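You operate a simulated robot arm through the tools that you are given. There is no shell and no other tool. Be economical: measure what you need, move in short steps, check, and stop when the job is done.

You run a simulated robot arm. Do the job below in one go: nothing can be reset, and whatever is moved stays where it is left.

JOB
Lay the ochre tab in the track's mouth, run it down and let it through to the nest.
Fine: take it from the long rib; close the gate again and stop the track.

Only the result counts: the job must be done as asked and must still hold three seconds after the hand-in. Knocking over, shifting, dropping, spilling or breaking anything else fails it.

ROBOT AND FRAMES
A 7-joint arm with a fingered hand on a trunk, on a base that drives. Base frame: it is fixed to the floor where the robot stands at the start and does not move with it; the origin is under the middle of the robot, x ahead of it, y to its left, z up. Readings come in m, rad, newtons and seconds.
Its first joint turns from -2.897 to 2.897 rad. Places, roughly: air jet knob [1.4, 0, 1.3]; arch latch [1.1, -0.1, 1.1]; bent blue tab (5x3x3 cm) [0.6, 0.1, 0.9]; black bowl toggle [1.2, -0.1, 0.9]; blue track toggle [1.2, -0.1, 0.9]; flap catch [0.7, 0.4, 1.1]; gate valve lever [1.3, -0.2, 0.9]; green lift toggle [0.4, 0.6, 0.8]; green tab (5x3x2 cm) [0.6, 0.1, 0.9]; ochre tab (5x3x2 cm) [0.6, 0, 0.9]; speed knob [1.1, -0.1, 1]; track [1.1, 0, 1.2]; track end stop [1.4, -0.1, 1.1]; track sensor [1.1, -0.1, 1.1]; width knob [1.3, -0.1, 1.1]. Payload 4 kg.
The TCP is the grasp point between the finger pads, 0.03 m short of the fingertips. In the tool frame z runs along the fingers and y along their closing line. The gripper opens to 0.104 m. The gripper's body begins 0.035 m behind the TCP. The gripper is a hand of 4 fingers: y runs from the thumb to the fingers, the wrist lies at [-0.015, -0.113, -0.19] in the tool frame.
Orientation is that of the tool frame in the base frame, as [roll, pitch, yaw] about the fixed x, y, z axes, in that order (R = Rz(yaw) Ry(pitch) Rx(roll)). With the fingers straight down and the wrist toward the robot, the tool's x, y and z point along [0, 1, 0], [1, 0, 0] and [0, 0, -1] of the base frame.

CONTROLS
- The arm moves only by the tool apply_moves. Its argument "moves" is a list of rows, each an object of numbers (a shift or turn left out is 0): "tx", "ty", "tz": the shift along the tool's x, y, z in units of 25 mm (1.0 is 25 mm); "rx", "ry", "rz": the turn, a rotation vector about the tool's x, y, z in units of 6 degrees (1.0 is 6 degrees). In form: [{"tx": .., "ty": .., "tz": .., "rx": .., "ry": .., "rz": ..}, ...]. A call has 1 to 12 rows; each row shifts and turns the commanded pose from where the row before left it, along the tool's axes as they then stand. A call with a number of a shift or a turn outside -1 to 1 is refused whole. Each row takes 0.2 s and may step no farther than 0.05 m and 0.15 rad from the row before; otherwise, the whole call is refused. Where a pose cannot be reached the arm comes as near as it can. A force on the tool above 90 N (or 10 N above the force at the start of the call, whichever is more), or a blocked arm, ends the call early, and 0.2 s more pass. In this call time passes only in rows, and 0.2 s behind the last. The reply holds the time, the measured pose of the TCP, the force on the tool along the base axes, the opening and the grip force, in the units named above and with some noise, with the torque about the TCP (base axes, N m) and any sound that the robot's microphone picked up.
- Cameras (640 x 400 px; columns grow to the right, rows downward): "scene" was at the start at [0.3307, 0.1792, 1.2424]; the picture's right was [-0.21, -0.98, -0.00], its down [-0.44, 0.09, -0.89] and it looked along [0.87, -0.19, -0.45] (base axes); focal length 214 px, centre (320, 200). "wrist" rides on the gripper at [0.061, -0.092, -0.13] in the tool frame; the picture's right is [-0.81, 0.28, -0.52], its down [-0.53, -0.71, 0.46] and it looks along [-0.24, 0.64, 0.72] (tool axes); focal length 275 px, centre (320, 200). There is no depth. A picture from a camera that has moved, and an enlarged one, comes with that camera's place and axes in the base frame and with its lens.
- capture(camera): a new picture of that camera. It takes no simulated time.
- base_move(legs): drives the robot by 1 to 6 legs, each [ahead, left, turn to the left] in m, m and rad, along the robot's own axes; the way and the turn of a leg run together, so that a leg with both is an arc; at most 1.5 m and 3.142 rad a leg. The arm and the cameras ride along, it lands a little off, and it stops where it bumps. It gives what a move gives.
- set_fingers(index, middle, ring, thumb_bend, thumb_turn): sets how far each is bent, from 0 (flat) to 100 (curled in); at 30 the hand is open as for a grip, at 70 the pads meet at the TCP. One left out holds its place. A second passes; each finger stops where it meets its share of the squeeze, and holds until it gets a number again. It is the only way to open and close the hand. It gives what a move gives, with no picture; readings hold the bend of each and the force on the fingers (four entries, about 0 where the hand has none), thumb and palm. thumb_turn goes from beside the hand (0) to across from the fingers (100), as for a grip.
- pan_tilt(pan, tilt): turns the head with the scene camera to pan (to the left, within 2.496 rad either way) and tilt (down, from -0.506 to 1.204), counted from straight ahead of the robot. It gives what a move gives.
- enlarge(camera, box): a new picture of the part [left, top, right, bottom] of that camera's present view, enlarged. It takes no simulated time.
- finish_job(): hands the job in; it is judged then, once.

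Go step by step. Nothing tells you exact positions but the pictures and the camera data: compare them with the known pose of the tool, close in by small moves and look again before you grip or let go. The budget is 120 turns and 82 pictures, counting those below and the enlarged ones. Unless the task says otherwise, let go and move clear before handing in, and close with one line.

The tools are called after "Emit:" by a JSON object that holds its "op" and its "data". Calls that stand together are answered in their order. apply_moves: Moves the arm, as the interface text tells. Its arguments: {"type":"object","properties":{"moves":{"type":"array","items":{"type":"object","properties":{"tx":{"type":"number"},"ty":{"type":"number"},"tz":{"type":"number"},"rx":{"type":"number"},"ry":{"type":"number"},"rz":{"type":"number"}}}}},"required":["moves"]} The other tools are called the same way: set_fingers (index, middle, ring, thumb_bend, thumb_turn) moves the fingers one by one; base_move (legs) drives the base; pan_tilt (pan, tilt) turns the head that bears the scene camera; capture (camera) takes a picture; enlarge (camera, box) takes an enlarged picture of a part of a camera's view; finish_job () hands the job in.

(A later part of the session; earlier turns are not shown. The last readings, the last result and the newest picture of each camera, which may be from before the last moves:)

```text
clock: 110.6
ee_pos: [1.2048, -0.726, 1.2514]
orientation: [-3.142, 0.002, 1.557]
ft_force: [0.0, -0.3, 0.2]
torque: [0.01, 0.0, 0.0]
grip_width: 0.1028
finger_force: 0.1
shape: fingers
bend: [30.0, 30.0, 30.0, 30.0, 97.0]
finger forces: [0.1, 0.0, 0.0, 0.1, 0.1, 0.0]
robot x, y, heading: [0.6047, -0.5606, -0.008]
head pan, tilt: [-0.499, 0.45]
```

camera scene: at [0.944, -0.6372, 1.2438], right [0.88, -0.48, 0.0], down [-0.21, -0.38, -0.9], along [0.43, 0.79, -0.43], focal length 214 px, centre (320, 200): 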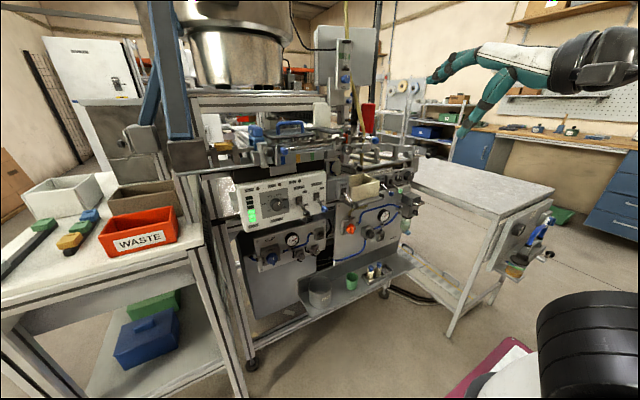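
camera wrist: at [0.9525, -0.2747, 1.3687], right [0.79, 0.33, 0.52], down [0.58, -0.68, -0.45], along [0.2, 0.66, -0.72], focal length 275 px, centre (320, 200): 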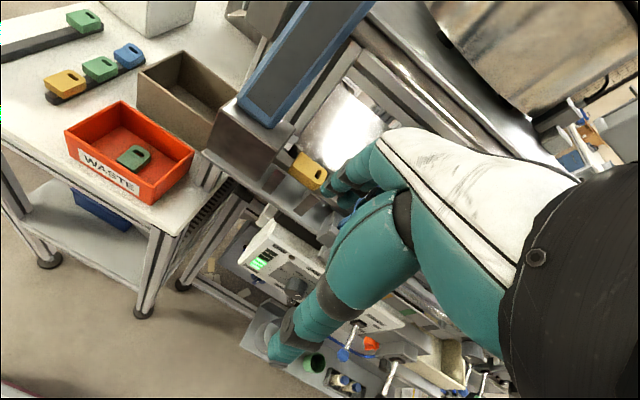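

Now facing +x at (0.605,-0.56). I'll move the hand toward the panel (+y) and lean it with ry.

Emit:
{"op": "apply_moves", "data": {"moves": [{"tx": 1}, {"tx": 1}, {"tx": 1}, {"tx": 1}, {"tx": 1}, {"tx": 1}, {"tx": 1}, {"tx": 1}, {"tx": 1}, {"tx": 1}, {"tx": 1}, {"tx": 1}]}}

Emit:
{"op": "apply_moves", "data": {"moves": [{"ry": 1}, {"ry": 1}, {"ry": 1}, {"ry": 1}, {"ry": 1}, {"ry": 0.7}]}}

Emit:
{"op": "set_fingers", "data": {"index": 50, "middle": 50, "thumb_bend": 50, "ring": 30}}

Emit:
{"op": "apply_moves", "data": {"moves": [{"tx": 0.559, "tz": 0.829}, {"tx": 0.559, "tz": 0.829}, {"tx": -0.559, "tz": 0.829}, {"tx": -0.559, "tz": 0.829}, {"tx": -0.559, "tz": 0.829}, {"tx": -0.559, "tz": 0.829}]}}

```text
clock: 113.2
ee_pos: [1.207, -0.4267, 1.2511]
orientation: [3.139, 0.002, 1.557]
ft_force: [-0.3, -0.1, -0.7]
torque: [-0.02, 0.05, -0.02]
grip_width: 0.1031
finger_force: 0.1
shape: fingers
bend: [30.0, 30.0, 30.0, 30.0, 97.0]
finger forces: [0.0, 0.0, 0.0, 0.0, 0.1, 0.0]
robot x, y, heading: [0.606, -0.5599, -0.013]
head pan, tilt: [-0.499, 0.45]
```

```text
clock: 114.6
ee_pos: [1.2087, -0.4259, 1.2518]
orientation: [3.138, -0.596, 1.56]
ft_force: [-0.4, -0.2, 0.3]
torque: [-0.01, 0.02, 0.02]
grip_width: 0.1029
finger_force: 0.1
shape: fingers
bend: [30.0, 30.0, 30.0, 30.0, 97.0]
finger forces: [0.0, 0.0, 0.1, 0.0, 0.0, 0.1]
robot x, y, heading: [0.6058, -0.5612, -0.009]
head pan, tilt: [-0.499, 0.45]
```

```text
clock: 115.6
ee_pos: [1.2084, -0.4266, 1.251]
orientation: [3.138, -0.596, 1.561]
ft_force: [-0.3, 0.6, -0.5]
torque: [-0.02, 0.0, -0.01]
grip_width: 0.0522
finger_force: 0.0
shape: fingers
bend: [50.0, 50.0, 30.0, 50.0, 97.0]
finger forces: [0.0, 0.0, 0.0, 0.0, 0.0, 0.1]
robot x, y, heading: [0.6036, -0.5621, -0.008]
head pan, tilt: [-0.499, 0.45]
```

```text
clock: 117.0
ee_pos: [1.2083, -0.3789, 1.13]
orientation: [3.138, -0.595, 1.562]
ft_force: [0.3, 1.0, 0.3]
torque: [-0.02, -0.01, 0.0]
grip_width: 0.0527
finger_force: 0.1
shape: fingers
bend: [50.0, 50.0, 30.0, 50.0, 97.0]
finger forces: [0.0, 0.0, 0.1, 0.0, 0.0, 0.0]
robot x, y, heading: [0.6068, -0.5564, -0.007]
head pan, tilt: [-0.499, 0.45]
```

All reachable here. I'll approach a standoff point 8 cm short of the track toggle's ball and check with pictures.

Emit:
{"op": "apply_moves", "data": {"moves": [{"tx": 0.37, "ty": 0.1, "tz": 0.98}, {"tx": 0.37, "ty": 0.1, "tz": 0.98}, {"tx": 0.37, "ty": 0.1, "tz": 0.98}, {"tx": 0.37, "ty": 0.1, "tz": 0.98}, {"tx": 0.37, "ty": 0.1, "tz": 0.98}, {"tx": 0.37, "ty": 0.1, "tz": 0.98}, {"tx": 0.37, "ty": 0.1, "tz": 0.98}, {"tx": 0.37, "ty": 0.1, "tz": 0.98}, {"tx": 0.37, "ty": 0.1, "tz": 0.98}]}}

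Emit:
{"op": "pan_tilt", "data": {"pan": 0.1, "tilt": 0.4}}

Emit:
{"op": "capture", "data": {"camera": "scene"}}

Emit:
{"op": "capture", "data": {"camera": "wrist"}}

```text
clock: 119.0
ee_pos: [1.2349, -0.1887, 0.9966]
orientation: [3.14, -0.596, 1.561]
ft_force: [0.1, 0.2, 0.2]
torque: [-0.04, 0.01, 0.0]
grip_width: 0.0521
finger_force: 0.0
shape: fingers
bend: [50.0, 50.0, 30.0, 50.0, 98.0]
finger forces: [0.1, 0.1, 0.0, 0.0, 0.1, 0.0]
robot x, y, heading: [0.6028, -0.5594, -0.009]
head pan, tilt: [-0.499, 0.45]
```

```text
clock: 120.0
ee_pos: [1.2353, -0.1876, 0.9967]
orientation: [3.139, -0.594, 1.562]
ft_force: [-1.4, 0.1, 1.6]
torque: [0.01, 0.0, 0.0]
grip_width: 0.0521
finger_force: 0.0
shape: fingers
bend: [50.0, 50.0, 30.0, 50.0, 98.0]
finger forces: [0.1, 0.1, 0.0, 0.1, 0.0, 0.0]
robot x, y, heading: [0.605, -0.5613, -0.006]
head pan, tilt: [0.099, 0.4]
```

```text
22 pictures are left
camera scene: at [0.94, -0.3528, 1.2484], right [0.09, -1.0, 0.0], down [-0.39, -0.04, -0.92], along [0.92, 0.08, -0.39], focal length 214 px, centre (320, 200)
```

scene: 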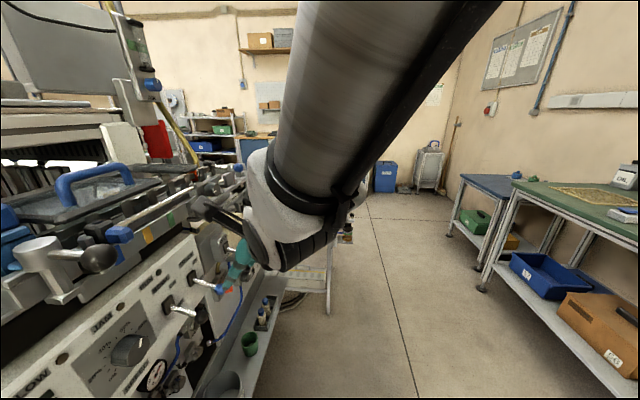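

```text
21 pictures are left
camera wrist: at [1.1407, -0.2088, 1.1393], right [0.26, -0.96, -0.03], down [-0.71, -0.18, -0.68], along [0.65, 0.2, -0.74], focal length 275 px, centre (320, 200)
```

wrist: 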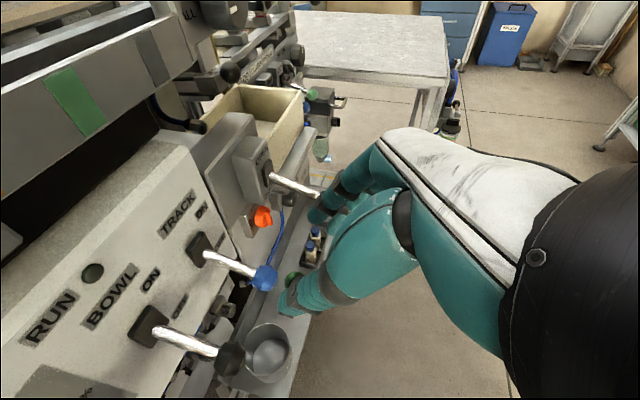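

The wrist view confirms the ball at (1.228,-0.133,0.936). I'll advance along the fingers so thumb and fingers straddle it.

Emit:
{"op": "apply_moves", "data": {"moves": [{"tz": 0.84, "ty": -0.12}, {"tz": 0.84}, {"tz": 0.84}, {"tz": 0.8}]}}

Emit:
{"op": "capture", "data": {"camera": "wrist"}}

```text
clock: 121.2
ee_pos: [1.2402, -0.1386, 0.9847]
orientation: [3.133, -0.701, 1.549]
ft_force: [0.4, 0.7, -0.7]
torque: [0.02, -0.01, 0.02]
grip_width: 0.052
finger_force: 0.0
shape: fingers
bend: [50.0, 50.0, 30.0, 50.0, 98.0]
finger forces: [0.0, 0.1, 0.1, 0.0, 0.0, 0.0]
robot x, y, heading: [0.6035, -0.5581, -0.004]
head pan, tilt: [0.099, 0.4]
stopped in row 4: the arm was blocked; the commanded pose is now the measured one
```

```text
20 pictures are left
camera wrist: at [1.1453, -0.1723, 1.1242], right [0.25, -0.96, -0.13], down [-0.71, -0.09, -0.7], along [0.66, 0.27, -0.71], focal length 275 px, centre (320, 200)
```

wrist: 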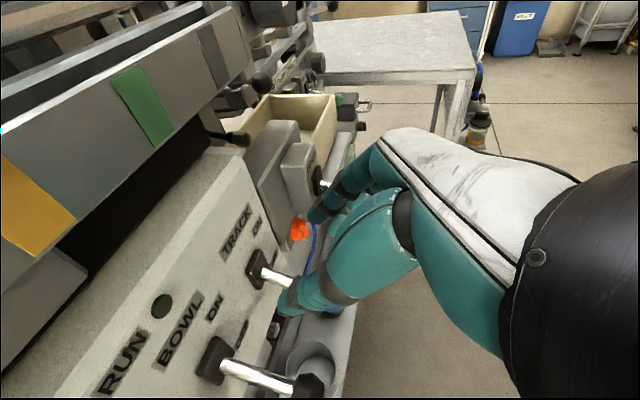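

The arm got blocked (not at the fingers). I'll look with the scene camera to see what touches.

Emit:
{"op": "pan_tilt", "data": {"pan": 0.45, "tilt": 0.55}}

Emit:
{"op": "capture", "data": {"camera": "scene"}}

```text
clock: 122.0
ee_pos: [1.238, -0.1372, 0.9795]
orientation: [3.132, -0.692, 1.556]
ft_force: [-0.8, 0.1, -0.5]
torque: [0.02, 0.0, 0.03]
grip_width: 0.0522
finger_force: 0.1
shape: fingers
bend: [50.0, 50.0, 30.0, 50.0, 98.0]
finger forces: [0.1, 0.0, 0.1, 0.1, 0.1, 0.0]
robot x, y, heading: [0.6047, -0.5582, -0.007]
head pan, tilt: [0.45, 0.55]
```

```text
19 pictures are left
camera scene: at [0.9292, -0.3234, 1.235], right [0.42, -0.91, 0.0], down [-0.47, -0.22, -0.85], along [0.77, 0.36, -0.52], focal length 214 px, centre (320, 200)
```

scene: 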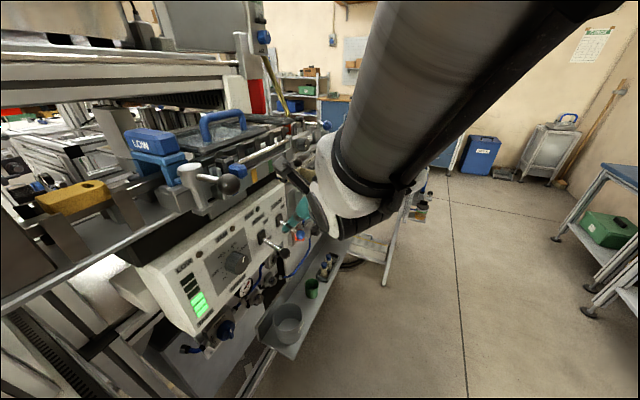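

The forearm crosses close to the robot's own head in this stance. I'll retreat and re-stand at about (0.8,-0.85) facing mostly +y so the target is at the front-right, the arm's comfortable side.

Emit:
{"op": "apply_moves", "data": {"moves": [{"tz": -1}, {"tz": -1}, {"tz": -1}, {"tx": -1, "tz": -0.8}, {"tx": -1, "tz": -0.8}, {"tx": -1, "tz": -0.8}, {"tx": -1, "tz": -0.8}, {"tx": -1}, {"tx": -1}, {"tx": -1}]}}

Emit:
{"op": "apply_moves", "data": {"moves": [{"ry": -1}, {"ry": -1}, {"ry": -1}, {"ry": -1}, {"ry": -1}, {"ry": -1}, {"tx": -1, "tz": -1}, {"tx": -1, "tz": -1}, {"tx": -1, "tz": -1}, {"tx": -1}, {"tx": -1}]}}

```text
clock: 124.2
ee_pos: [1.2415, -0.3694, 0.991]
orientation: [3.133, -0.697, 1.551]
ft_force: [-0.3, 0.3, 0.0]
torque: [0.04, 0.01, 0.01]
grip_width: 0.0522
finger_force: 0.1
shape: fingers
bend: [50.0, 50.0, 30.0, 50.0, 98.0]
finger forces: [0.0, 0.0, 0.0, 0.0, 0.2, 0.0]
out of reach, approached as far as the arm can: row 10
robot x, y, heading: [0.6078, -0.5594, -0.006]
head pan, tilt: [0.45, 0.55]
```

```text
clock: 126.6
ee_pos: [1.2366, -0.497, 1.0576]
orientation: [3.134, -0.068, 1.548]
ft_force: [-0.2, 0.1, -0.2]
torque: [0.04, 0.0, 0.02]
grip_width: 0.0525
finger_force: 0.0
shape: fingers
bend: [50.0, 50.0, 30.0, 50.0, 98.0]
finger forces: [0.0, 0.0, 0.0, 0.1, 0.0, 0.1]
robot x, y, heading: [0.6054, -0.5612, -0.007]
head pan, tilt: [0.45, 0.55]
```

Emit:
{"op": "apply_moves", "data": {"moves": [{"tx": -1, "tz": -1}, {"tx": -1, "tz": -1}, {"tx": -1, "tz": -1}, {"tx": -1, "tz": -1}, {"tx": -1, "tz": -1}, {"tx": -1, "tz": -1}, {"tx": -1, "tz": -1}, {"tx": -1}, {"tx": -1}, {"ry": -0.65}]}}

Emit:
{"op": "base_move", "data": {"legs": [[0.2, 0, 0], [0, -0.29, 0], [0, 0, 1.35]]}}

```text
clock: 128.8
ee_pos: [1.2293, -0.7346, 1.217]
orientation: [3.133, 0.001, 1.546]
ft_force: [-0.2, 0.6, 1.0]
torque: [0.0, 0.0, -0.01]
grip_width: 0.0522
finger_force: 0.0
shape: fingers
bend: [50.0, 50.0, 30.0, 50.0, 98.0]
finger forces: [0.0, 0.0, 0.0, 0.0, 0.1, 0.0]
robot x, y, heading: [0.6057, -0.559, -0.007]
head pan, tilt: [0.45, 0.55]
```

```text
clock: 135.4
ee_pos: [1.097, -0.2727, 1.2171]
orientation: [3.135, -0.001, 2.917]
ft_force: [0.3, 0.1, 0.5]
torque: [0.02, 0.0, 0.0]
grip_width: 0.0521
finger_force: 0.1
shape: fingers
bend: [50.0, 50.0, 30.0, 50.0, 98.0]
finger forces: [0.0, 0.0, 0.0, 0.0, 0.1, 0.0]
robot x, y, heading: [0.802, -0.8522, 1.362]
head pan, tilt: [0.45, 0.55]
```

Base is placed. I'll move the hand right and back a little, then turn it so the closing line is near the x direction.

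Emit:
{"op": "apply_moves", "data": {"moves": [{"tx": -1, "ty": -0.43}, {"tx": -1, "ty": -0.43}, {"tx": -1, "ty": -0.43}, {"tx": -1, "ty": -0.43}, {"tx": -1, "ty": -0.43}, {"rz": 1}, {"rz": 1}, {"rz": 1}, {"rz": 1}, {"rz": 1}]}}

Emit:
{"op": "apply_moves", "data": {"moves": [{"rz": 1}, {"rz": 1}, {"rz": 1}, {"rz": 1}, {"rz": 0.5}, {"ry": 1}, {"ry": 1}, {"ry": 1}, {"ry": 1}, {"ry": 1}]}}

```text
clock: 137.6
ee_pos: [1.2065, -0.3532, 1.216]
orientation: [3.134, -0.004, 2.392]
ft_force: [-0.8, -0.4, -0.2]
torque: [-0.02, 0.0, 0.01]
grip_width: 0.0518
finger_force: 0.1
shape: fingers
bend: [50.0, 50.0, 30.0, 50.0, 98.0]
finger forces: [0.1, 0.0, 0.0, 0.0, 0.0, 0.0]
robot x, y, heading: [0.7983, -0.8504, 1.364]
head pan, tilt: [0.45, 0.55]
```

```text
clock: 139.8
ee_pos: [1.2059, -0.3531, 1.2171]
orientation: [3.14, -0.531, 1.924]
ft_force: [-1.0, 0.5, 0.8]
torque: [-0.01, 0.03, -0.03]
grip_width: 0.0522
finger_force: 0.1
shape: fingers
bend: [50.0, 50.0, 30.0, 50.0, 98.0]
finger forces: [0.0, 0.1, 0.0, 0.1, 0.0, 0.0]
robot x, y, heading: [0.8017, -0.8503, 1.368]
head pan, tilt: [0.45, 0.55]
```

Orientation achieved. Approaching the standoff point for the track toggle along a straight line.

Emit:
{"op": "apply_moves", "data": {"moves": [{"tx": 0.067, "ty": 0.354, "tz": 0.929}, {"tx": 0.067, "ty": 0.354, "tz": 0.929}, {"tx": 0.067, "ty": 0.354, "tz": 0.929}, {"tx": 0.067, "ty": 0.354, "tz": 0.929}, {"tx": 0.067, "ty": 0.354, "tz": 0.929}, {"tx": 0.067, "ty": 0.354, "tz": 0.929}, {"tx": 0.067, "ty": 0.354, "tz": 0.929}, {"tx": 0.067, "ty": 0.354, "tz": 0.929}, {"tx": 0.067, "ty": 0.354, "tz": 0.929}, {"tx": 0.067, "ty": 0.354, "tz": 0.929}, {"tx": 0.067, "ty": 0.354, "tz": 0.929}]}}

Emit:
{"op": "capture", "data": {"camera": "wrist"}}

```text
clock: 142.4
ee_pos: [1.284, -0.2105, 1.0065]
orientation: [3.134, -0.531, 1.837]
ft_force: [-0.4, 0.0, -1.4]
torque: [-0.01, 0.0, -0.04]
grip_width: 0.0526
finger_force: 0.0
shape: fingers
bend: [50.0, 50.0, 30.0, 50.0, 97.0]
finger forces: [0.0, 0.0, 0.0, 0.1, 0.0, 0.1]
robot x, y, heading: [0.8012, -0.8517, 1.366]
head pan, tilt: [0.45, 0.55]
stopped in row 11: the arm was blocked; the commanded pose is now the measured one
```

```text
18 pictures are left
camera wrist: at [1.1975, -0.2457, 1.1494], right [0.51, -0.86, 0.04], down [-0.63, -0.41, -0.67], along [0.59, 0.32, -0.75], focal length 275 px, centre (320, 200)
```

wrist: 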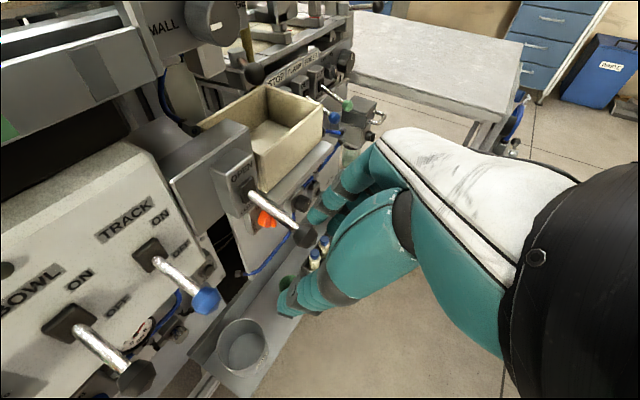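

Blocked again without hand contact. I'll look at the arm itself to see why.

Emit:
{"op": "pan_tilt", "data": {"pan": -0.6, "tilt": 0.3}}

Emit:
{"op": "capture", "data": {"camera": "scene"}}

```text
clock: 143.7
ee_pos: [1.2849, -0.2105, 1.0052]
orientation: [3.136, -0.531, 1.838]
ft_force: [-0.3, 0.5, 0.1]
torque: [0.01, -0.01, 0.03]
grip_width: 0.0521
finger_force: 0.1
shape: fingers
bend: [50.0, 50.0, 30.0, 50.0, 97.0]
finger forces: [0.0, 0.1, 0.0, 0.0, 0.0, 0.0]
robot x, y, heading: [0.8028, -0.8496, 1.368]
head pan, tilt: [-0.6, 0.3]
```

```text
17 pictures are left
camera scene: at [0.7232, -0.5124, 1.2576], right [0.69, -0.72, 0.0], down [-0.21, -0.21, -0.96], along [0.69, 0.66, -0.3], focal length 214 px, centre (320, 200)
```

scene: 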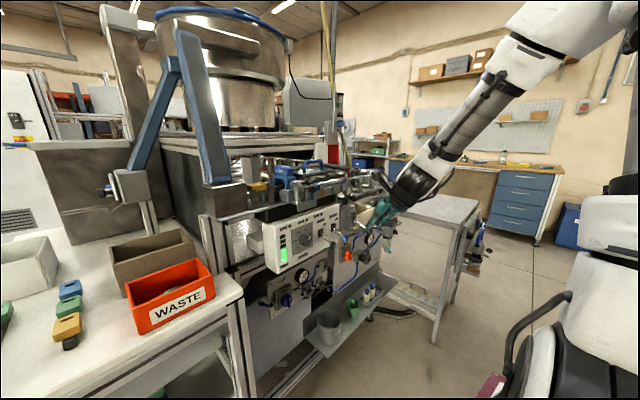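

The arm itself is clear; it's a wrist-limit issue since the forearm comes from the right. I'll use the other hand yaw (wrist to front-right), index+thumb closing beneath the ball as a hook. First back out, un-lean and turn.

Emit:
{"op": "apply_moves", "data": {"moves": [{"tz": -1}, {"tz": -1}, {"tz": -1}, {"tz": -1}, {"tz": -1}, {"tz": -1}, {"ry": -1}, {"ry": -1}, {"ry": -1}, {"ry": -1}, {"ry": -1}]}}

Emit:
{"op": "apply_moves", "data": {"moves": [{"rz": -1}, {"rz": -1}, {"rz": -1}, {"rz": -1}, {"rz": -1}, {"rz": -1}, {"rz": -1}, {"rz": -1}, {"rz": -1}, {"rz": -1}, {"rz": -1}, {"rz": -1}]}}

Emit:
{"op": "apply_moves", "data": {"moves": [{"rz": -1}, {"rz": -1}, {"rz": -1}, {"rz": -1}, {"rz": -1}, {"rz": -1}, {"rz": -1}, {"rz": -1}, {"rz": -1}, {"rz": -0.4}]}}

```text
clock: 146.1
ee_pos: [1.3029, -0.2836, 1.1351]
orientation: [3.137, -0.007, 1.833]
ft_force: [0.5, -1.1, 0.1]
torque: [-0.01, -0.03, -0.02]
grip_width: 0.0522
finger_force: 0.0
shape: fingers
bend: [50.0, 50.0, 30.0, 50.0, 98.0]
finger forces: [0.1, 0.1, 0.0, 0.1, 0.0, 0.0]
robot x, y, heading: [0.8041, -0.8516, 1.367]
head pan, tilt: [-0.6, 0.3]
```

```text
clock: 148.7
ee_pos: [1.3018, -0.2832, 1.1354]
orientation: [3.133, 0.002, 3.091]
ft_force: [-0.2, 0.6, 0.1]
torque: [-0.03, 0.0, 0.0]
grip_width: 0.0522
finger_force: 0.0
shape: fingers
bend: [50.0, 50.0, 30.0, 50.0, 98.0]
finger forces: [0.1, 0.1, 0.0, 0.0, 0.1, 0.0]
robot x, y, heading: [0.7998, -0.8488, 1.365]
head pan, tilt: [-0.6, 0.3]
```

```text
clock: 150.9
ee_pos: [1.3032, -0.2843, 1.1353]
orientation: [3.14, 0.008, -2.205]
ft_force: [-0.1, -0.3, -0.2]
torque: [-0.01, -0.01, -0.04]
grip_width: 0.052
finger_force: 0.0
shape: fingers
bend: [50.0, 50.0, 30.0, 50.0, 98.0]
finger forces: [0.1, 0.0, 0.0, 0.0, 0.0, 0.1]
robot x, y, heading: [0.7979, -0.8538, 1.367]
head pan, tilt: [-0.6, 0.3]
```

Turning to yaw ≈-1.8 with a 24° lean, then to the standoff above the track toggle.

Emit:
{"op": "apply_moves", "data": {"moves": [{"rz": -1}, {"rz": -1}, {"rz": -1}, {"rz": -0.87}, {"ry": -1}, {"ry": -1}, {"ry": -1}, {"ry": -1}]}}

Emit:
{"op": "set_fingers", "data": {"ring": 50}}

Emit:
{"op": "apply_moves", "data": {"moves": [{"tx": -0.24, "ty": 0.61, "tz": 0.87}, {"tx": -0.24, "ty": 0.61, "tz": 0.87}, {"tx": -0.24, "ty": 0.61, "tz": 0.87}, {"tx": -0.24, "ty": 0.61, "tz": 0.87}, {"tx": -0.24, "ty": 0.61, "tz": 0.87}, {"tx": -0.24, "ty": 0.61, "tz": 0.87}, {"tx": -0.24, "ty": 0.61, "tz": 0.87}]}}

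Emit:
{"op": "enlarge", "data": {"camera": "scene", "box": [260, 150, 420, 270]}}

```text
clock: 152.7
ee_pos: [1.3035, -0.283, 1.1346]
orientation: [-3.14, 0.43, -1.803]
ft_force: [0.7, -0.3, 0.1]
torque: [-0.04, 0.0, 0.0]
grip_width: 0.0523
finger_force: 0.0
shape: fingers
bend: [50.0, 50.0, 30.0, 50.0, 98.0]
finger forces: [0.0, 0.0, 0.0, 0.0, 0.0, 0.0]
robot x, y, heading: [0.8017, -0.8507, 1.372]
head pan, tilt: [-0.6, 0.3]
```

```text
clock: 153.7
ee_pos: [1.3033, -0.2828, 1.1355]
orientation: [-3.141, 0.428, -1.802]
ft_force: [-0.1, 0.6, 0.0]
torque: [-0.03, -0.02, -0.01]
grip_width: 0.0523
finger_force: 0.0
shape: fingers
bend: [50.0, 50.0, 50.0, 50.0, 98.0]
finger forces: [0.1, 0.1, 0.1, 0.0, 0.0, 0.0]
robot x, y, heading: [0.8008, -0.848, 1.367]
head pan, tilt: [-0.6, 0.3]
```

```text
clock: 155.3
ee_pos: [1.2223, -0.1607, 1.0145]
orientation: [-3.14, 0.428, -1.803]
ft_force: [0.4, -0.8, 0.4]
torque: [0.02, 0.0, 0.04]
grip_width: 0.0523
finger_force: 0.1
shape: fingers
bend: [50.0, 50.0, 50.0, 50.0, 98.0]
finger forces: [0.0, 0.0, 0.0, 0.0, 0.0, 0.0]
robot x, y, heading: [0.8048, -0.8519, 1.364]
head pan, tilt: [-0.6, 0.3]
```

```text
3.33 times, centred on (340, 210) of scene
camera zoom: at [0.7232, -0.5126, 1.2577], right [0.69, -0.72, 0.0], down [-0.21, -0.2, -0.96], along [0.69, 0.66, -0.3], focal length 715 px, centre (253, 167)
```

zoom: 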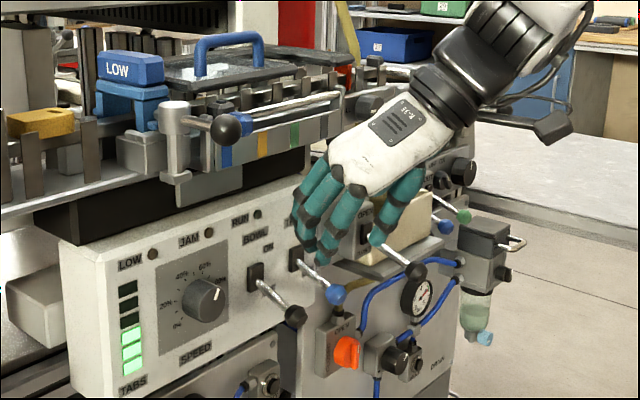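

Everything is reachable now and fingers/thumb straddle the track toggle. Advancing 10 cm along the fingers.

Emit:
{"op": "apply_moves", "data": {"moves": [{"tz": 1, "ty": -0.05}, {"tz": 1, "ty": -0.1}, {"tz": 1, "ty": -0.1}]}}

Emit:
{"op": "enlarge", "data": {"camera": "scene", "box": [290, 190, 386, 262]}}

```text
clock: 156.1
ee_pos: [1.2365, -0.132, 0.9453]
orientation: [-3.14, 0.427, -1.802]
ft_force: [-0.1, -0.1, 0.2]
torque: [-0.02, 0.02, 0.02]
grip_width: 0.0519
finger_force: 0.0
shape: fingers
bend: [50.0, 50.0, 50.0, 50.0, 98.0]
finger forces: [0.1, 0.0, 0.0, 0.0, 0.0, 0.0]
robot x, y, heading: [0.8043, -0.8517, 1.364]
head pan, tilt: [-0.6, 0.3]
```

```text
5.56 times, centred on (338, 226) of scene
camera zoom: at [0.723, -0.5126, 1.2577], right [0.69, -0.72, 0.0], down [-0.21, -0.21, -0.96], along [0.69, 0.66, -0.3], focal length 1192 px, centre (220, 56)
```

zoom: 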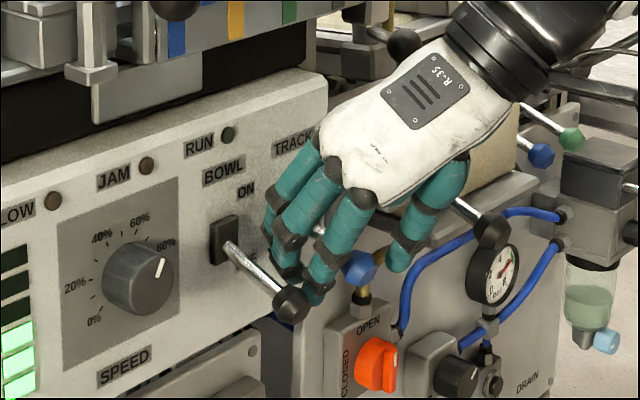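

The blue ball is between index and thumb. A further ~22 mm, then close to form the hook beneath it.

Emit:
{"op": "apply_moves", "data": {"moves": [{"tz": 0.45}, {"tz": 0.4}]}}

Emit:
{"op": "set_fingers", "data": {"index": 70, "middle": 70, "thumb_bend": 70}}

Emit:
{"op": "enlarge", "data": {"camera": "scene", "box": [290, 190, 386, 262]}}

```text
clock: 156.7
ee_pos: [1.2374, -0.1239, 0.9266]
orientation: [3.141, 0.426, -1.803]
ft_force: [-2.0, -13.4, 3.4]
torque: [-0.1, 0.08, 0.38]
grip_width: 0.0522
finger_force: 7.4
shape: fingers
bend: [50.0, 50.0, 52.0, 50.0, 98.0]
finger forces: [0.0, 0.0, 14.2, 0.0, 0.0, 0.0]
robot x, y, heading: [0.7984, -0.8519, 1.365]
head pan, tilt: [-0.6, 0.3]
```

```text
clock: 157.7
ee_pos: [1.2383, -0.1241, 0.9268]
orientation: [3.141, 0.425, -1.803]
ft_force: [-3.2, -16.5, -0.3]
torque: [-0.23, 0.02, 0.37]
grip_width: 0.0031
finger_force: 8.8
shape: fingers
bend: [69.0, 70.0, 52.0, 70.0, 98.0]
finger forces: [1.9, 0.0, 15.8, 0.0, 0.0, 0.0]
robot x, y, heading: [0.806, -0.851, 1.366]
head pan, tilt: [-0.6, 0.3]
```

```text
5.56 times, centred on (338, 226) of scene
camera zoom: at [0.7231, -0.513, 1.2578], right [0.69, -0.72, 0.0], down [-0.21, -0.2, -0.96], along [0.69, 0.66, -0.3], focal length 1192 px, centre (220, 56)
```

zoom: 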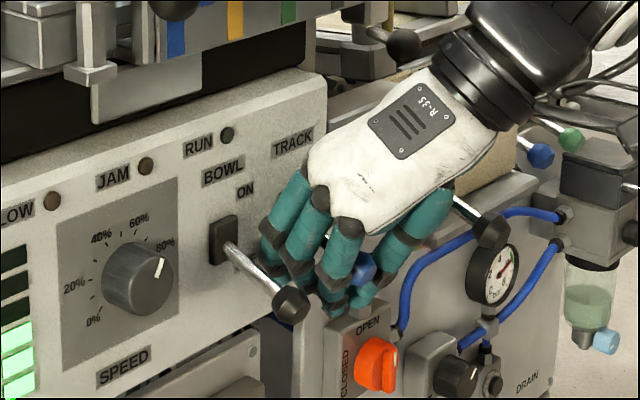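

The hook is closed under the ball, with the ring finger touching the panel. I'll ease back 5 mm and lift ~45 mm.

Emit:
{"op": "apply_moves", "data": {"moves": [{"tx": 0.18, "tz": -0.08}, {"tx": -0.2, "tz": -0.457}, {"tx": -0.2, "tz": -0.457}, {"tx": -0.2, "tz": -0.457}, {"tx": -0.2, "tz": -0.457}]}}

Emit:
{"op": "enlarge", "data": {"camera": "scene", "box": [282, 170, 394, 254]}}

```text
clock: 158.9
ee_pos: [1.2357, -0.128, 0.9752]
orientation: [-3.141, 0.426, -1.803]
ft_force: [-1.6, -5.1, -19.5]
torque: [-0.48, -0.22, 0.01]
grip_width: 0.0033
finger_force: 9.3
shape: fingers
bend: [68.0, 69.0, 51.0, 70.0, 98.0]
finger forces: [2.9, 12.8, 2.2, 0.0, 0.0, 0.0]
robot x, y, heading: [0.8004, -0.851, 1.364]
head pan, tilt: [-0.6, 0.3]
```

```text
4.76 times, centred on (338, 212) of scene
camera zoom: at [0.7235, -0.5121, 1.2576], right [0.69, -0.72, 0.0], down [-0.21, -0.21, -0.96], along [0.69, 0.66, -0.3], focal length 1021 px, centre (234, 143)
```

zoom: 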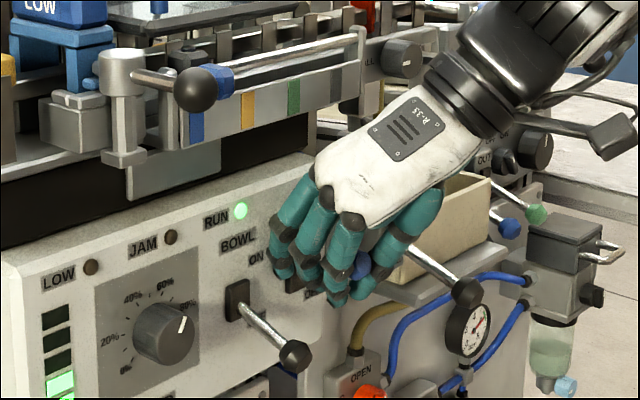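

The RUN lamp is lit: the track is on. I'll open the fingers, retreat along them, and look at the tab.

Emit:
{"op": "set_fingers", "data": {"index": 50, "middle": 50, "ring": 50, "thumb_bend": 50}}

Emit:
{"op": "apply_moves", "data": {"moves": [{"tz": -1, "tx": 0.1}, {"tz": -1, "tx": 0.1}, {"tz": -1}, {"tz": -1}]}}

Emit:
{"op": "enlarge", "data": {"camera": "scene", "box": [230, 140, 430, 265]}}

```text
clock: 159.9
ee_pos: [1.2365, -0.128, 0.9778]
orientation: [-3.141, 0.428, -1.803]
ft_force: [0.2, -4.0, 1.5]
torque: [0.05, 0.02, 0.06]
grip_width: 0.0517
finger_force: 1.6
shape: fingers
bend: [50.0, 50.0, 51.0, 50.0, 98.0]
finger forces: [0.1, 0.1, 3.0, 0.0, 0.0, 0.0]
robot x, y, heading: [0.8025, -0.8472, 1.362]
head pan, tilt: [-0.6, 0.3]
```

```text
clock: 160.9
ee_pos: [1.2254, -0.1723, 1.0647]
orientation: [3.14, 0.427, -1.803]
ft_force: [0.0, -0.9, 0.3]
torque: [-0.01, 0.01, 0.0]
grip_width: 0.0516
finger_force: 0.0
shape: fingers
bend: [50.0, 50.0, 50.0, 50.0, 98.0]
finger forces: [0.1, 0.0, 0.1, 0.1, 0.1, 0.0]
robot x, y, heading: [0.8039, -0.8525, 1.368]
head pan, tilt: [-0.6, 0.3]
```

```text
3.20 times, centred on (330, 202) of scene
camera zoom: at [0.7234, -0.5123, 1.2576], right [0.69, -0.72, 0.0], down [-0.21, -0.21, -0.96], along [0.69, 0.66, -0.3], focal length 686 px, centre (288, 192)
```

zoom: 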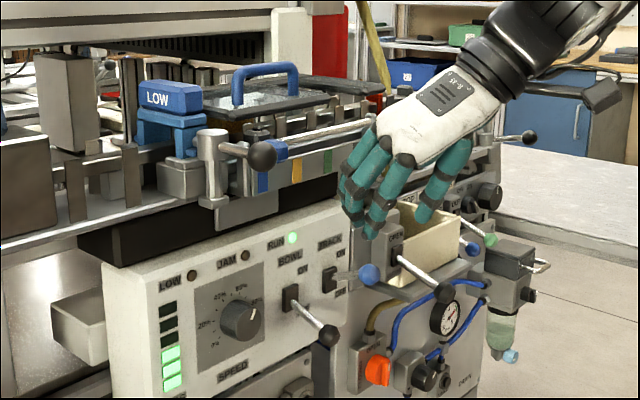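

The track runs, and the tab has left the mouth. Next the gate lever (ball ≈(1.318,-0.168,0.939)); I'll move the hand over to its standoff.

Emit:
{"op": "apply_moves", "data": {"moves": [{"tx": 0.25, "ty": -0.92}, {"tx": 0.25, "ty": -0.92}, {"tx": 0.25, "ty": -0.92}, {"tx": 0.25, "ty": -0.92}, {"tz": 0.87}, {"tz": 0.87}, {"tz": 0.8}, {"tz": 0.8}]}}

Emit:
{"op": "capture", "data": {"camera": "wrist"}}

Emit:
{"op": "enlarge", "data": {"camera": "scene", "box": [290, 160, 402, 244]}}

```text
clock: 162.7
ee_pos: [1.3187, -0.1831, 0.9796]
orientation: [-3.141, 0.429, -1.804]
ft_force: [-0.4, -0.6, 0.2]
torque: [0.0, 0.0, 0.01]
grip_width: 0.0519
finger_force: 0.1
shape: fingers
bend: [50.0, 50.0, 50.0, 50.0, 98.0]
finger forces: [0.0, 0.1, 0.0, 0.0, 0.0, 0.1]
robot x, y, heading: [0.8056, -0.8544, 1.368]
head pan, tilt: [-0.6, 0.3]
```

```text
11 pictures are left
camera wrist: at [1.3814, -0.3103, 1.0741], right [-0.15, 0.57, 0.81], down [0.85, 0.49, -0.19], along [-0.51, 0.66, -0.56], focal length 275 px, centre (320, 200)
```

wrist: 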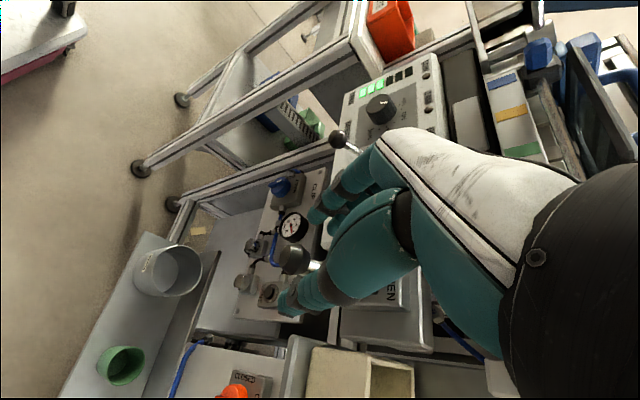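

```text
4.76 times, centred on (346, 202) of scene
camera zoom: at [0.7231, -0.5126, 1.2577], right [0.69, -0.72, 0.0], down [-0.21, -0.21, -0.96], along [0.69, 0.66, -0.3], focal length 1021 px, centre (196, 190)
```

zoom: 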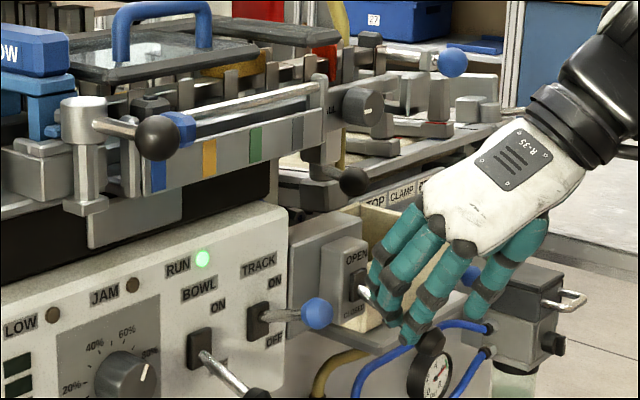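

The gate's ball sits between thumb and fingers; an ochre patch shows the tab near the gate already. Advancing 6 cm and closing the hook.

Emit:
{"op": "apply_moves", "data": {"moves": [{"tz": 0.85}, {"tz": 0.85}, {"tz": 0.75}]}}

Emit:
{"op": "set_fingers", "data": {"index": 70, "middle": 70, "thumb_bend": 70}}

Emit:
{"op": "apply_moves", "data": {"moves": [{"tx": -0.2, "tz": -0.457}, {"tx": -0.2, "tz": -0.457}, {"tx": -0.2, "tz": -0.457}]}}

```text
clock: 163.5
ee_pos: [1.3227, -0.1586, 0.9253]
orientation: [-3.139, 0.428, -1.803]
ft_force: [-0.4, 0.2, 0.3]
torque: [0.02, -0.02, 0.0]
grip_width: 0.0519
finger_force: 0.1
shape: fingers
bend: [50.0, 50.0, 50.0, 50.0, 98.0]
finger forces: [0.0, 0.0, 0.0, 0.0, 0.1, 0.0]
robot x, y, heading: [0.8038, -0.851, 1.364]
head pan, tilt: [-0.6, 0.3]
```

```text
clock: 164.5
ee_pos: [1.3241, -0.1584, 0.9233]
orientation: [-3.141, 0.427, -1.803]
ft_force: [-0.1, -1.0, 0.3]
torque: [0.02, 0.01, -0.01]
grip_width: 0.0013
finger_force: 0.0
shape: fingers
bend: [70.0, 70.0, 50.0, 70.0, 98.0]
finger forces: [0.0, 0.1, 0.0, 0.1, 0.0, 0.1]
robot x, y, heading: [0.8037, -0.8515, 1.368]
head pan, tilt: [-0.6, 0.3]
```

```text
clock: 165.3
ee_pos: [1.3242, -0.1594, 0.9607]
orientation: [3.141, 0.426, -1.803]
ft_force: [-1.3, -0.7, -4.2]
torque: [-0.07, 0.01, 0.04]
grip_width: 0.0027
finger_force: 2.1
shape: fingers
bend: [69.0, 69.0, 50.0, 70.0, 97.0]
finger forces: [0.9, 3.5, 0.0, 0.1, 0.1, 0.1]
robot x, y, heading: [0.8032, -0.8528, 1.367]
head pan, tilt: [-0.6, 0.3]
```

The lever is moving (4 N). I'll lift further and look.

Emit:
{"op": "apply_moves", "data": {"moves": [{"tx": -0.2, "tz": -0.457}, {"tx": -0.2, "tz": -0.457}, {"tx": -0.1, "tz": -0.23}]}}

Emit:
{"op": "enlarge", "data": {"camera": "scene", "box": [290, 150, 402, 234]}}

```text
clock: 166.1
ee_pos: [1.3239, -0.1606, 0.9898]
orientation: [-3.141, 0.421, -1.801]
ft_force: [-1.8, -3.8, -26.0]
torque: [-0.59, -0.16, -0.01]
grip_width: 0.0047
finger_force: 10.4
shape: fingers
bend: [68.0, 67.0, 50.0, 69.0, 97.0]
finger forces: [2.9, 18.1, 0.0, 0.1, 1.0, 0.1]
robot x, y, heading: [0.8028, -0.8538, 1.361]
head pan, tilt: [-0.6, 0.3]
```

```text
4.76 times, centred on (346, 192) of scene
camera zoom: at [0.7238, -0.512, 1.2575], right [0.69, -0.72, 0.0], down [-0.21, -0.21, -0.95], along [0.69, 0.66, -0.3], focal length 1021 px, centre (196, 238)
```

zoom: 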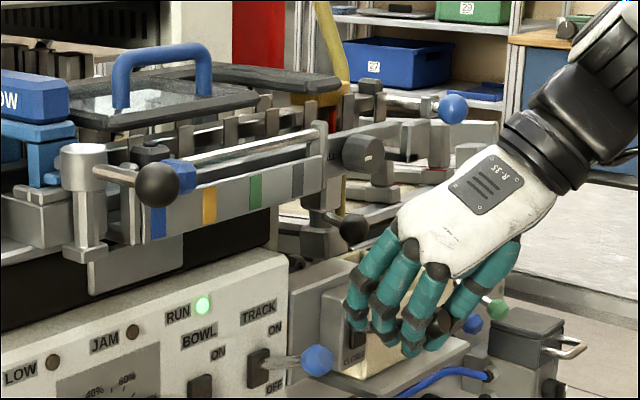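

Gate lever is at its upper stop (open). I'll ease slightly, wait about 2 s and zoom in on the track end.

Emit:
{"op": "apply_moves", "data": {"moves": [{"tx": 0.08, "tz": 0.18}]}}

Emit:
{"op": "set_fingers", "data": {"ring": 50}}

Emit:
{"op": "set_fingers", "data": {"ring": 50}}

Emit:
{"op": "enlarge", "data": {"camera": "scene", "box": [325, 155, 381, 190]}}

```text
clock: 166.5
ee_pos: [1.3243, -0.1605, 0.9875]
orientation: [-3.141, 0.426, -1.804]
ft_force: [-5.2, -8.0, -11.8]
torque: [-0.41, 0.0, 0.13]
grip_width: 0.0038
finger_force: 7.2
shape: fingers
bend: [69.0, 67.0, 50.0, 69.0, 97.0]
finger forces: [1.5, 13.5, 0.0, 0.0, 0.6, 0.0]
robot x, y, heading: [0.8027, -0.8508, 1.368]
head pan, tilt: [-0.6, 0.3]
```

```text
clock: 167.5
ee_pos: [1.3238, -0.1587, 0.9879]
orientation: [3.141, 0.426, -1.803]
ft_force: [-5.1, -7.4, -10.4]
torque: [-0.36, 0.03, 0.13]
grip_width: 0.0036
finger_force: 7.4
shape: fingers
bend: [69.0, 67.0, 50.0, 69.0, 97.0]
finger forces: [1.7, 12.5, 0.0, 0.0, 0.5, 0.1]
robot x, y, heading: [0.8018, -0.8517, 1.37]
head pan, tilt: [-0.6, 0.3]
```

```text
clock: 168.5
ee_pos: [1.3239, -0.1594, 0.9873]
orientation: [3.141, 0.427, -1.803]
ft_force: [-4.4, -7.6, -10.4]
torque: [-0.39, -0.03, 0.14]
grip_width: 0.0036
finger_force: 7.6
shape: fingers
bend: [69.0, 67.0, 50.0, 69.0, 97.0]
finger forces: [1.8, 12.5, 0.1, 0.0, 0.5, 0.0]
robot x, y, heading: [0.8016, -0.8532, 1.363]
head pan, tilt: [-0.6, 0.3]
```

```text
11.43 times, centred on (353, 172) of scene
camera zoom: at [0.7233, -0.5124, 1.2576], right [0.69, -0.72, 0.0], down [-0.21, -0.21, -0.96], along [0.69, 0.66, -0.3], focal length 2451 px, centre (-57, 514)
```

zoom: 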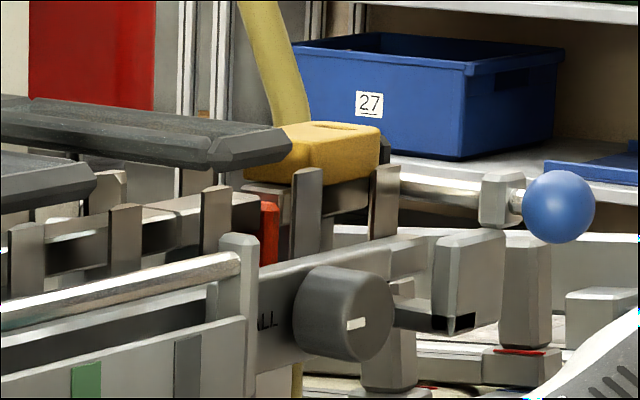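

The tab has passed the lowered red gate paddle and lies at the end stop in the nest. Now close the gate: open the hook, back off, close the fingers, and get above the lever.

Emit:
{"op": "set_fingers", "data": {"index": 50, "middle": 50, "thumb_bend": 50}}

Emit:
{"op": "apply_moves", "data": {"moves": [{"tz": -1}, {"tz": -1}, {"tz": -1}, {"tz": -1}]}}

Emit:
{"op": "set_fingers", "data": {"index": 70, "middle": 70, "ring": 70, "thumb_bend": 70}}

Emit:
{"op": "apply_moves", "data": {"moves": [{"tx": -0.89, "tz": 0.396}, {"tx": -0.89, "tz": 0.396}]}}

Emit:
{"op": "enlarge", "data": {"camera": "scene", "box": [310, 150, 406, 222]}}

```text
clock: 169.5
ee_pos: [1.3247, -0.1586, 0.987]
orientation: [-3.14, 0.427, -1.803]
ft_force: [0.6, -0.2, -0.7]
torque: [0.0, -0.03, -0.01]
grip_width: 0.0517
finger_force: 0.0
shape: fingers
bend: [50.0, 50.0, 50.0, 50.0, 97.0]
finger forces: [0.0, 0.0, 0.0, 0.0, 0.0, 0.0]
robot x, y, heading: [0.8031, -0.852, 1.366]
head pan, tilt: [-0.6, 0.3]
```

```text
clock: 170.5
ee_pos: [1.3137, -0.1993, 1.0779]
orientation: [3.141, 0.428, -1.804]
ft_force: [-0.3, -0.4, -0.9]
torque: [-0.01, 0.02, -0.02]
grip_width: 0.0516
finger_force: 0.0
shape: fingers
bend: [50.0, 50.0, 50.0, 50.0, 97.0]
finger forces: [0.1, 0.1, 0.0, 0.1, 0.1, 0.0]
robot x, y, heading: [0.8004, -0.8514, 1.368]
head pan, tilt: [-0.6, 0.3]
```

```text
clock: 171.5
ee_pos: [1.3145, -0.1985, 1.0767]
orientation: [-3.14, 0.427, -1.802]
ft_force: [-1.2, -0.7, -0.4]
torque: [-0.01, 0.0, -0.03]
grip_width: 0.0016
finger_force: 0.1
shape: fingers
bend: [70.0, 70.0, 70.0, 70.0, 97.0]
finger forces: [0.0, 0.1, 0.0, 0.0, 0.1, 0.0]
robot x, y, heading: [0.8018, -0.8521, 1.372]
head pan, tilt: [-0.6, 0.3]
```

```text
clock: 172.1
ee_pos: [1.3257, -0.1519, 1.0786]
orientation: [-3.139, 0.428, -1.803]
ft_force: [0.4, 0.0, -0.4]
torque: [0.0, 0.02, 0.0]
grip_width: 0.0012
finger_force: 0.1
shape: fingers
bend: [70.0, 70.0, 70.0, 70.0, 97.0]
finger forces: [0.0, 0.0, 0.0, 0.1, 0.0, 0.0]
robot x, y, heading: [0.8025, -0.8517, 1.369]
head pan, tilt: [-0.6, 0.3]
```

```text
5.56 times, centred on (358, 186) of scene
camera zoom: at [0.7233, -0.5127, 1.2577], right [0.69, -0.72, 0.0], down [-0.21, -0.2, -0.96], along [0.69, 0.66, -0.3], focal length 1192 px, centre (109, 278)
```

zoom: 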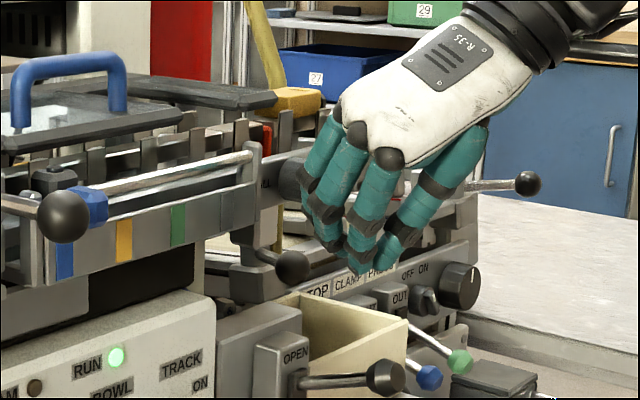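

The closed fingertips are above the raised gate lever. Pressing straight down now.

Emit:
{"op": "apply_moves", "data": {"moves": [{"tx": 0.2, "tz": 0.457, "ty": 0.2}, {"tx": 0.2, "tz": 0.457}, {"tx": 0.2, "tz": 0.457}, {"tx": 0.2, "tz": 0.457}, {"tx": 0.2, "tz": 0.457}]}}

Emit:
{"op": "apply_moves", "data": {"moves": [{"tx": 0.2, "tz": 0.457}, {"tx": 0.2, "tz": 0.457}]}}

```text
clock: 173.3
ee_pos: [1.3207, -0.1499, 1.0161]
orientation: [3.141, 0.425, -1.805]
ft_force: [-0.4, -0.7, 0.0]
torque: [0.04, 0.03, -0.02]
grip_width: 0.0016
finger_force: 0.0
shape: fingers
bend: [70.0, 70.0, 70.0, 70.0, 97.0]
finger forces: [0.0, 0.0, 0.0, 0.0, 0.0, 0.1]
robot x, y, heading: [0.7998, -0.85, 1.364]
head pan, tilt: [-0.6, 0.3]
```

```text
clock: 173.9
ee_pos: [1.3211, -0.1492, 0.9911]
orientation: [-3.141, 0.426, -1.803]
ft_force: [0.2, -0.2, -0.4]
torque: [0.02, -0.02, -0.02]
grip_width: 0.0011
finger_force: 0.1
shape: fingers
bend: [70.0, 70.0, 70.0, 70.0, 97.0]
finger forces: [0.1, 0.0, 0.0, 0.0, 0.0, 0.1]
robot x, y, heading: [0.7998, -0.8517, 1.367]
head pan, tilt: [-0.6, 0.3]
```

No contact yet (curled tips reach less far). Continuing down in small steps.

Emit:
{"op": "apply_moves", "data": {"moves": [{"tx": 0.2, "tz": 0.457}, {"tx": 0.2, "tz": 0.457}]}}

Emit:
{"op": "enlarge", "data": {"camera": "scene", "box": [310, 165, 406, 237]}}

```text
clock: 174.5
ee_pos: [1.3173, -0.1473, 0.9706]
orientation: [-3.141, 0.434, -1.8]
ft_force: [-11.8, -10.5, 56.6]
torque: [0.39, 0.28, 0.09]
grip_width: 0.0017
finger_force: 25.5
shape: fingers
bend: [71.0, 73.0, 71.0, 69.0, 98.0]
finger forces: [25.7, 16.6, 5.3, 0.1, 4.6, 0.1]
robot x, y, heading: [0.8014, -0.8519, 1.368]
head pan, tilt: [-0.6, 0.3]
```

```text
5.56 times, centred on (358, 201) of scene
camera zoom: at [0.7214, -0.5146, 1.2581], right [0.69, -0.72, 0.0], down [-0.21, -0.2, -0.96], along [0.69, 0.66, -0.29], focal length 1192 px, centre (109, 194)
```

zoom: 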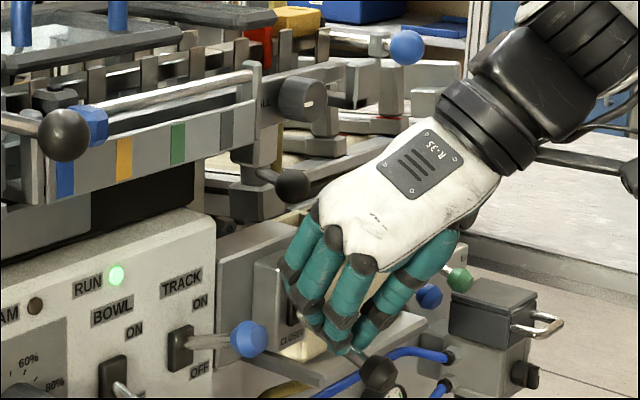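

The gate lever is back down (closed, ball z≈0.941). Now over to the track toggle, to press it from above.

Emit:
{"op": "apply_moves", "data": {"moves": [{"tx": -0.287, "tz": -0.897}, {"tx": -0.287, "tz": -0.897}, {"tx": -0.287, "tz": -0.897}, {"tx": 0.197, "ty": 0.925, "tz": -0.0875}, {"tx": 0.197, "ty": 0.925, "tz": -0.0875}, {"tx": 0.197, "ty": 0.925, "tz": -0.0875}, {"tx": 0.197, "ty": 0.925, "tz": -0.0875}]}}

Emit:
{"op": "enlarge", "data": {"camera": "scene", "box": [290, 165, 386, 237]}}

```text
clock: 176.1
ee_pos: [1.2247, -0.1565, 1.037]
orientation: [-3.14, 0.428, -1.804]
ft_force: [0.0, 0.2, 0.1]
torque: [0.03, 0.0, -0.02]
grip_width: 0.0013
finger_force: 0.0
shape: fingers
bend: [70.0, 70.0, 70.0, 70.0, 98.0]
finger forces: [0.0, 0.1, 0.1, 0.0, 0.1, 0.0]
robot x, y, heading: [0.799, -0.853, 1.36]
head pan, tilt: [-0.6, 0.3]
```

```text
5.56 times, centred on (338, 201) of scene
camera zoom: at [0.7235, -0.5125, 1.2577], right [0.69, -0.72, 0.0], down [-0.21, -0.21, -0.96], along [0.69, 0.66, -0.3], focal length 1192 px, centre (220, 194)
```

zoom: 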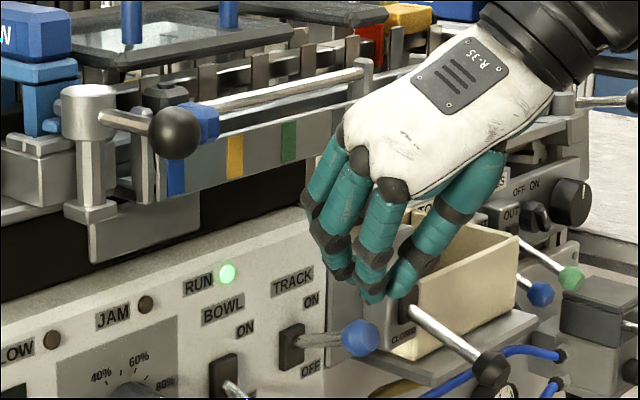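

Aligned above the blue ball. Pressing down along the fingers.

Emit:
{"op": "apply_moves", "data": {"moves": [{"tz": 0.8}, {"tz": 0.7}, {"tz": 0.5}]}}

Emit:
{"op": "apply_moves", "data": {"moves": [{"tz": 0.4, "tx": 0.1}, {"tz": 0.35, "tx": 0.15}]}}

```text
clock: 176.9
ee_pos: [1.2287, -0.1373, 0.9915]
orientation: [-3.14, 0.427, -1.801]
ft_force: [-1.0, 0.5, -0.1]
torque: [0.02, -0.01, 0.02]
grip_width: 0.0013
finger_force: 0.1
shape: fingers
bend: [70.0, 70.0, 70.0, 70.0, 97.0]
finger forces: [0.0, 0.0, 0.0, 0.0, 0.0, 0.0]
robot x, y, heading: [0.7974, -0.8515, 1.366]
head pan, tilt: [-0.6, 0.3]
```

```text
clock: 177.5
ee_pos: [1.2301, -0.1351, 0.9721]
orientation: [3.141, 0.428, -1.804]
ft_force: [-0.7, 0.5, 0.6]
torque: [0.04, 0.0, -0.02]
grip_width: 0.0011
finger_force: 0.6
shape: fingers
bend: [70.0, 70.0, 70.0, 70.0, 97.0]
finger forces: [0.9, 0.0, 0.1, 0.0, 0.4, 0.1]
robot x, y, heading: [0.8042, -0.8533, 1.365]
head pan, tilt: [-0.6, 0.3]
```

Emit:
{"op": "enlarge", "data": {"camera": "scene", "box": [290, 175, 386, 247]}}

```text
5.56 times, centred on (338, 211) of scene
camera zoom: at [0.7232, -0.5125, 1.2577], right [0.69, -0.72, 0.0], down [-0.21, -0.21, -0.96], along [0.69, 0.66, -0.3], focal length 1192 px, centre (220, 139)
```

zoom: 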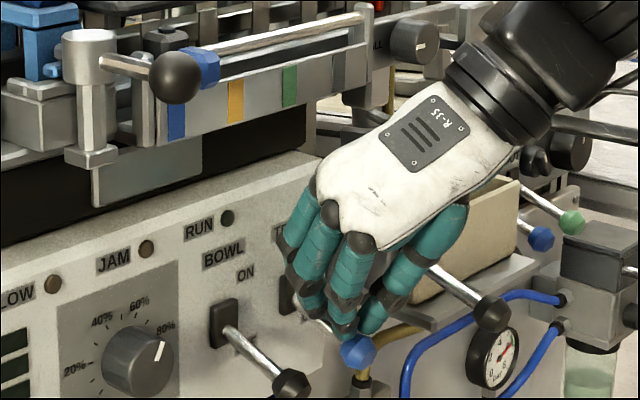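

RUN lamp is out and the toggle is fully down: track stopped. I'll retreat well clear and verify nest, gate and toggles.

Emit:
{"op": "apply_moves", "data": {"moves": [{"tz": -1}, {"tz": -1}, {"tz": -1}, {"tz": -1}, {"tx": 1, "tz": -0.5}, {"tx": 1, "tz": -0.5}, {"tx": 1, "tz": -0.5}, {"tx": 1, "tz": -0.5}, {"tx": 1, "tz": -0.5}]}}

Emit:
{"op": "enlarge", "data": {"camera": "scene", "box": [325, 155, 381, 190]}}

Emit:
{"op": "capture", "data": {"camera": "scene"}}

```text
clock: 179.5
ee_pos: [1.1873, -0.3115, 1.0656]
orientation: [-3.14, 0.426, -1.8]
ft_force: [-0.5, 1.6, 0.3]
torque: [-0.04, -0.01, 0.03]
grip_width: 0.0014
finger_force: 0.1
shape: fingers
bend: [70.0, 70.0, 70.0, 70.0, 97.0]
finger forces: [0.1, 0.0, 0.1, 0.0, 0.0, 0.1]
robot x, y, heading: [0.805, -0.8492, 1.369]
head pan, tilt: [-0.6, 0.3]
```

```text
11.43 times, centred on (353, 172) of scene
camera zoom: at [0.7231, -0.5123, 1.2576], right [0.69, -0.72, 0.0], down [-0.21, -0.21, -0.96], along [0.69, 0.66, -0.3], focal length 2451 px, centre (-57, 514)
```

zoom: 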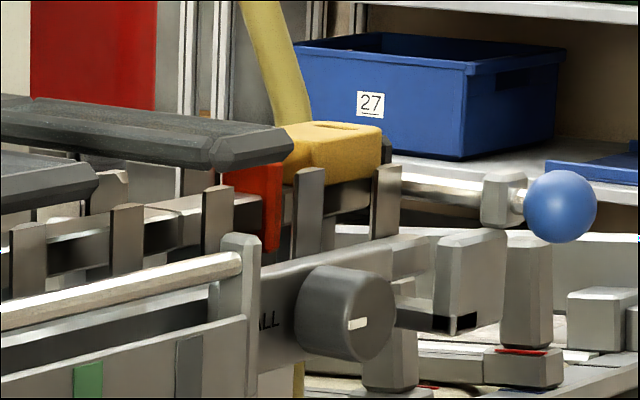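

```text
2 pictures are left
camera scene: at [0.7231, -0.5123, 1.2576], right [0.69, -0.72, 0.0], down [-0.21, -0.21, -0.96], along [0.69, 0.66, -0.3], focal length 214 px, centre (320, 200)
```

scene: 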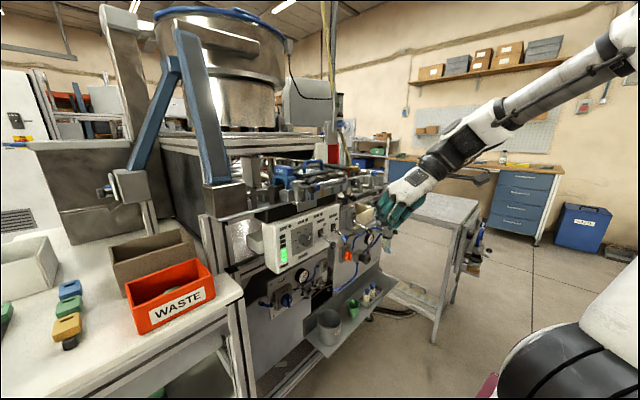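

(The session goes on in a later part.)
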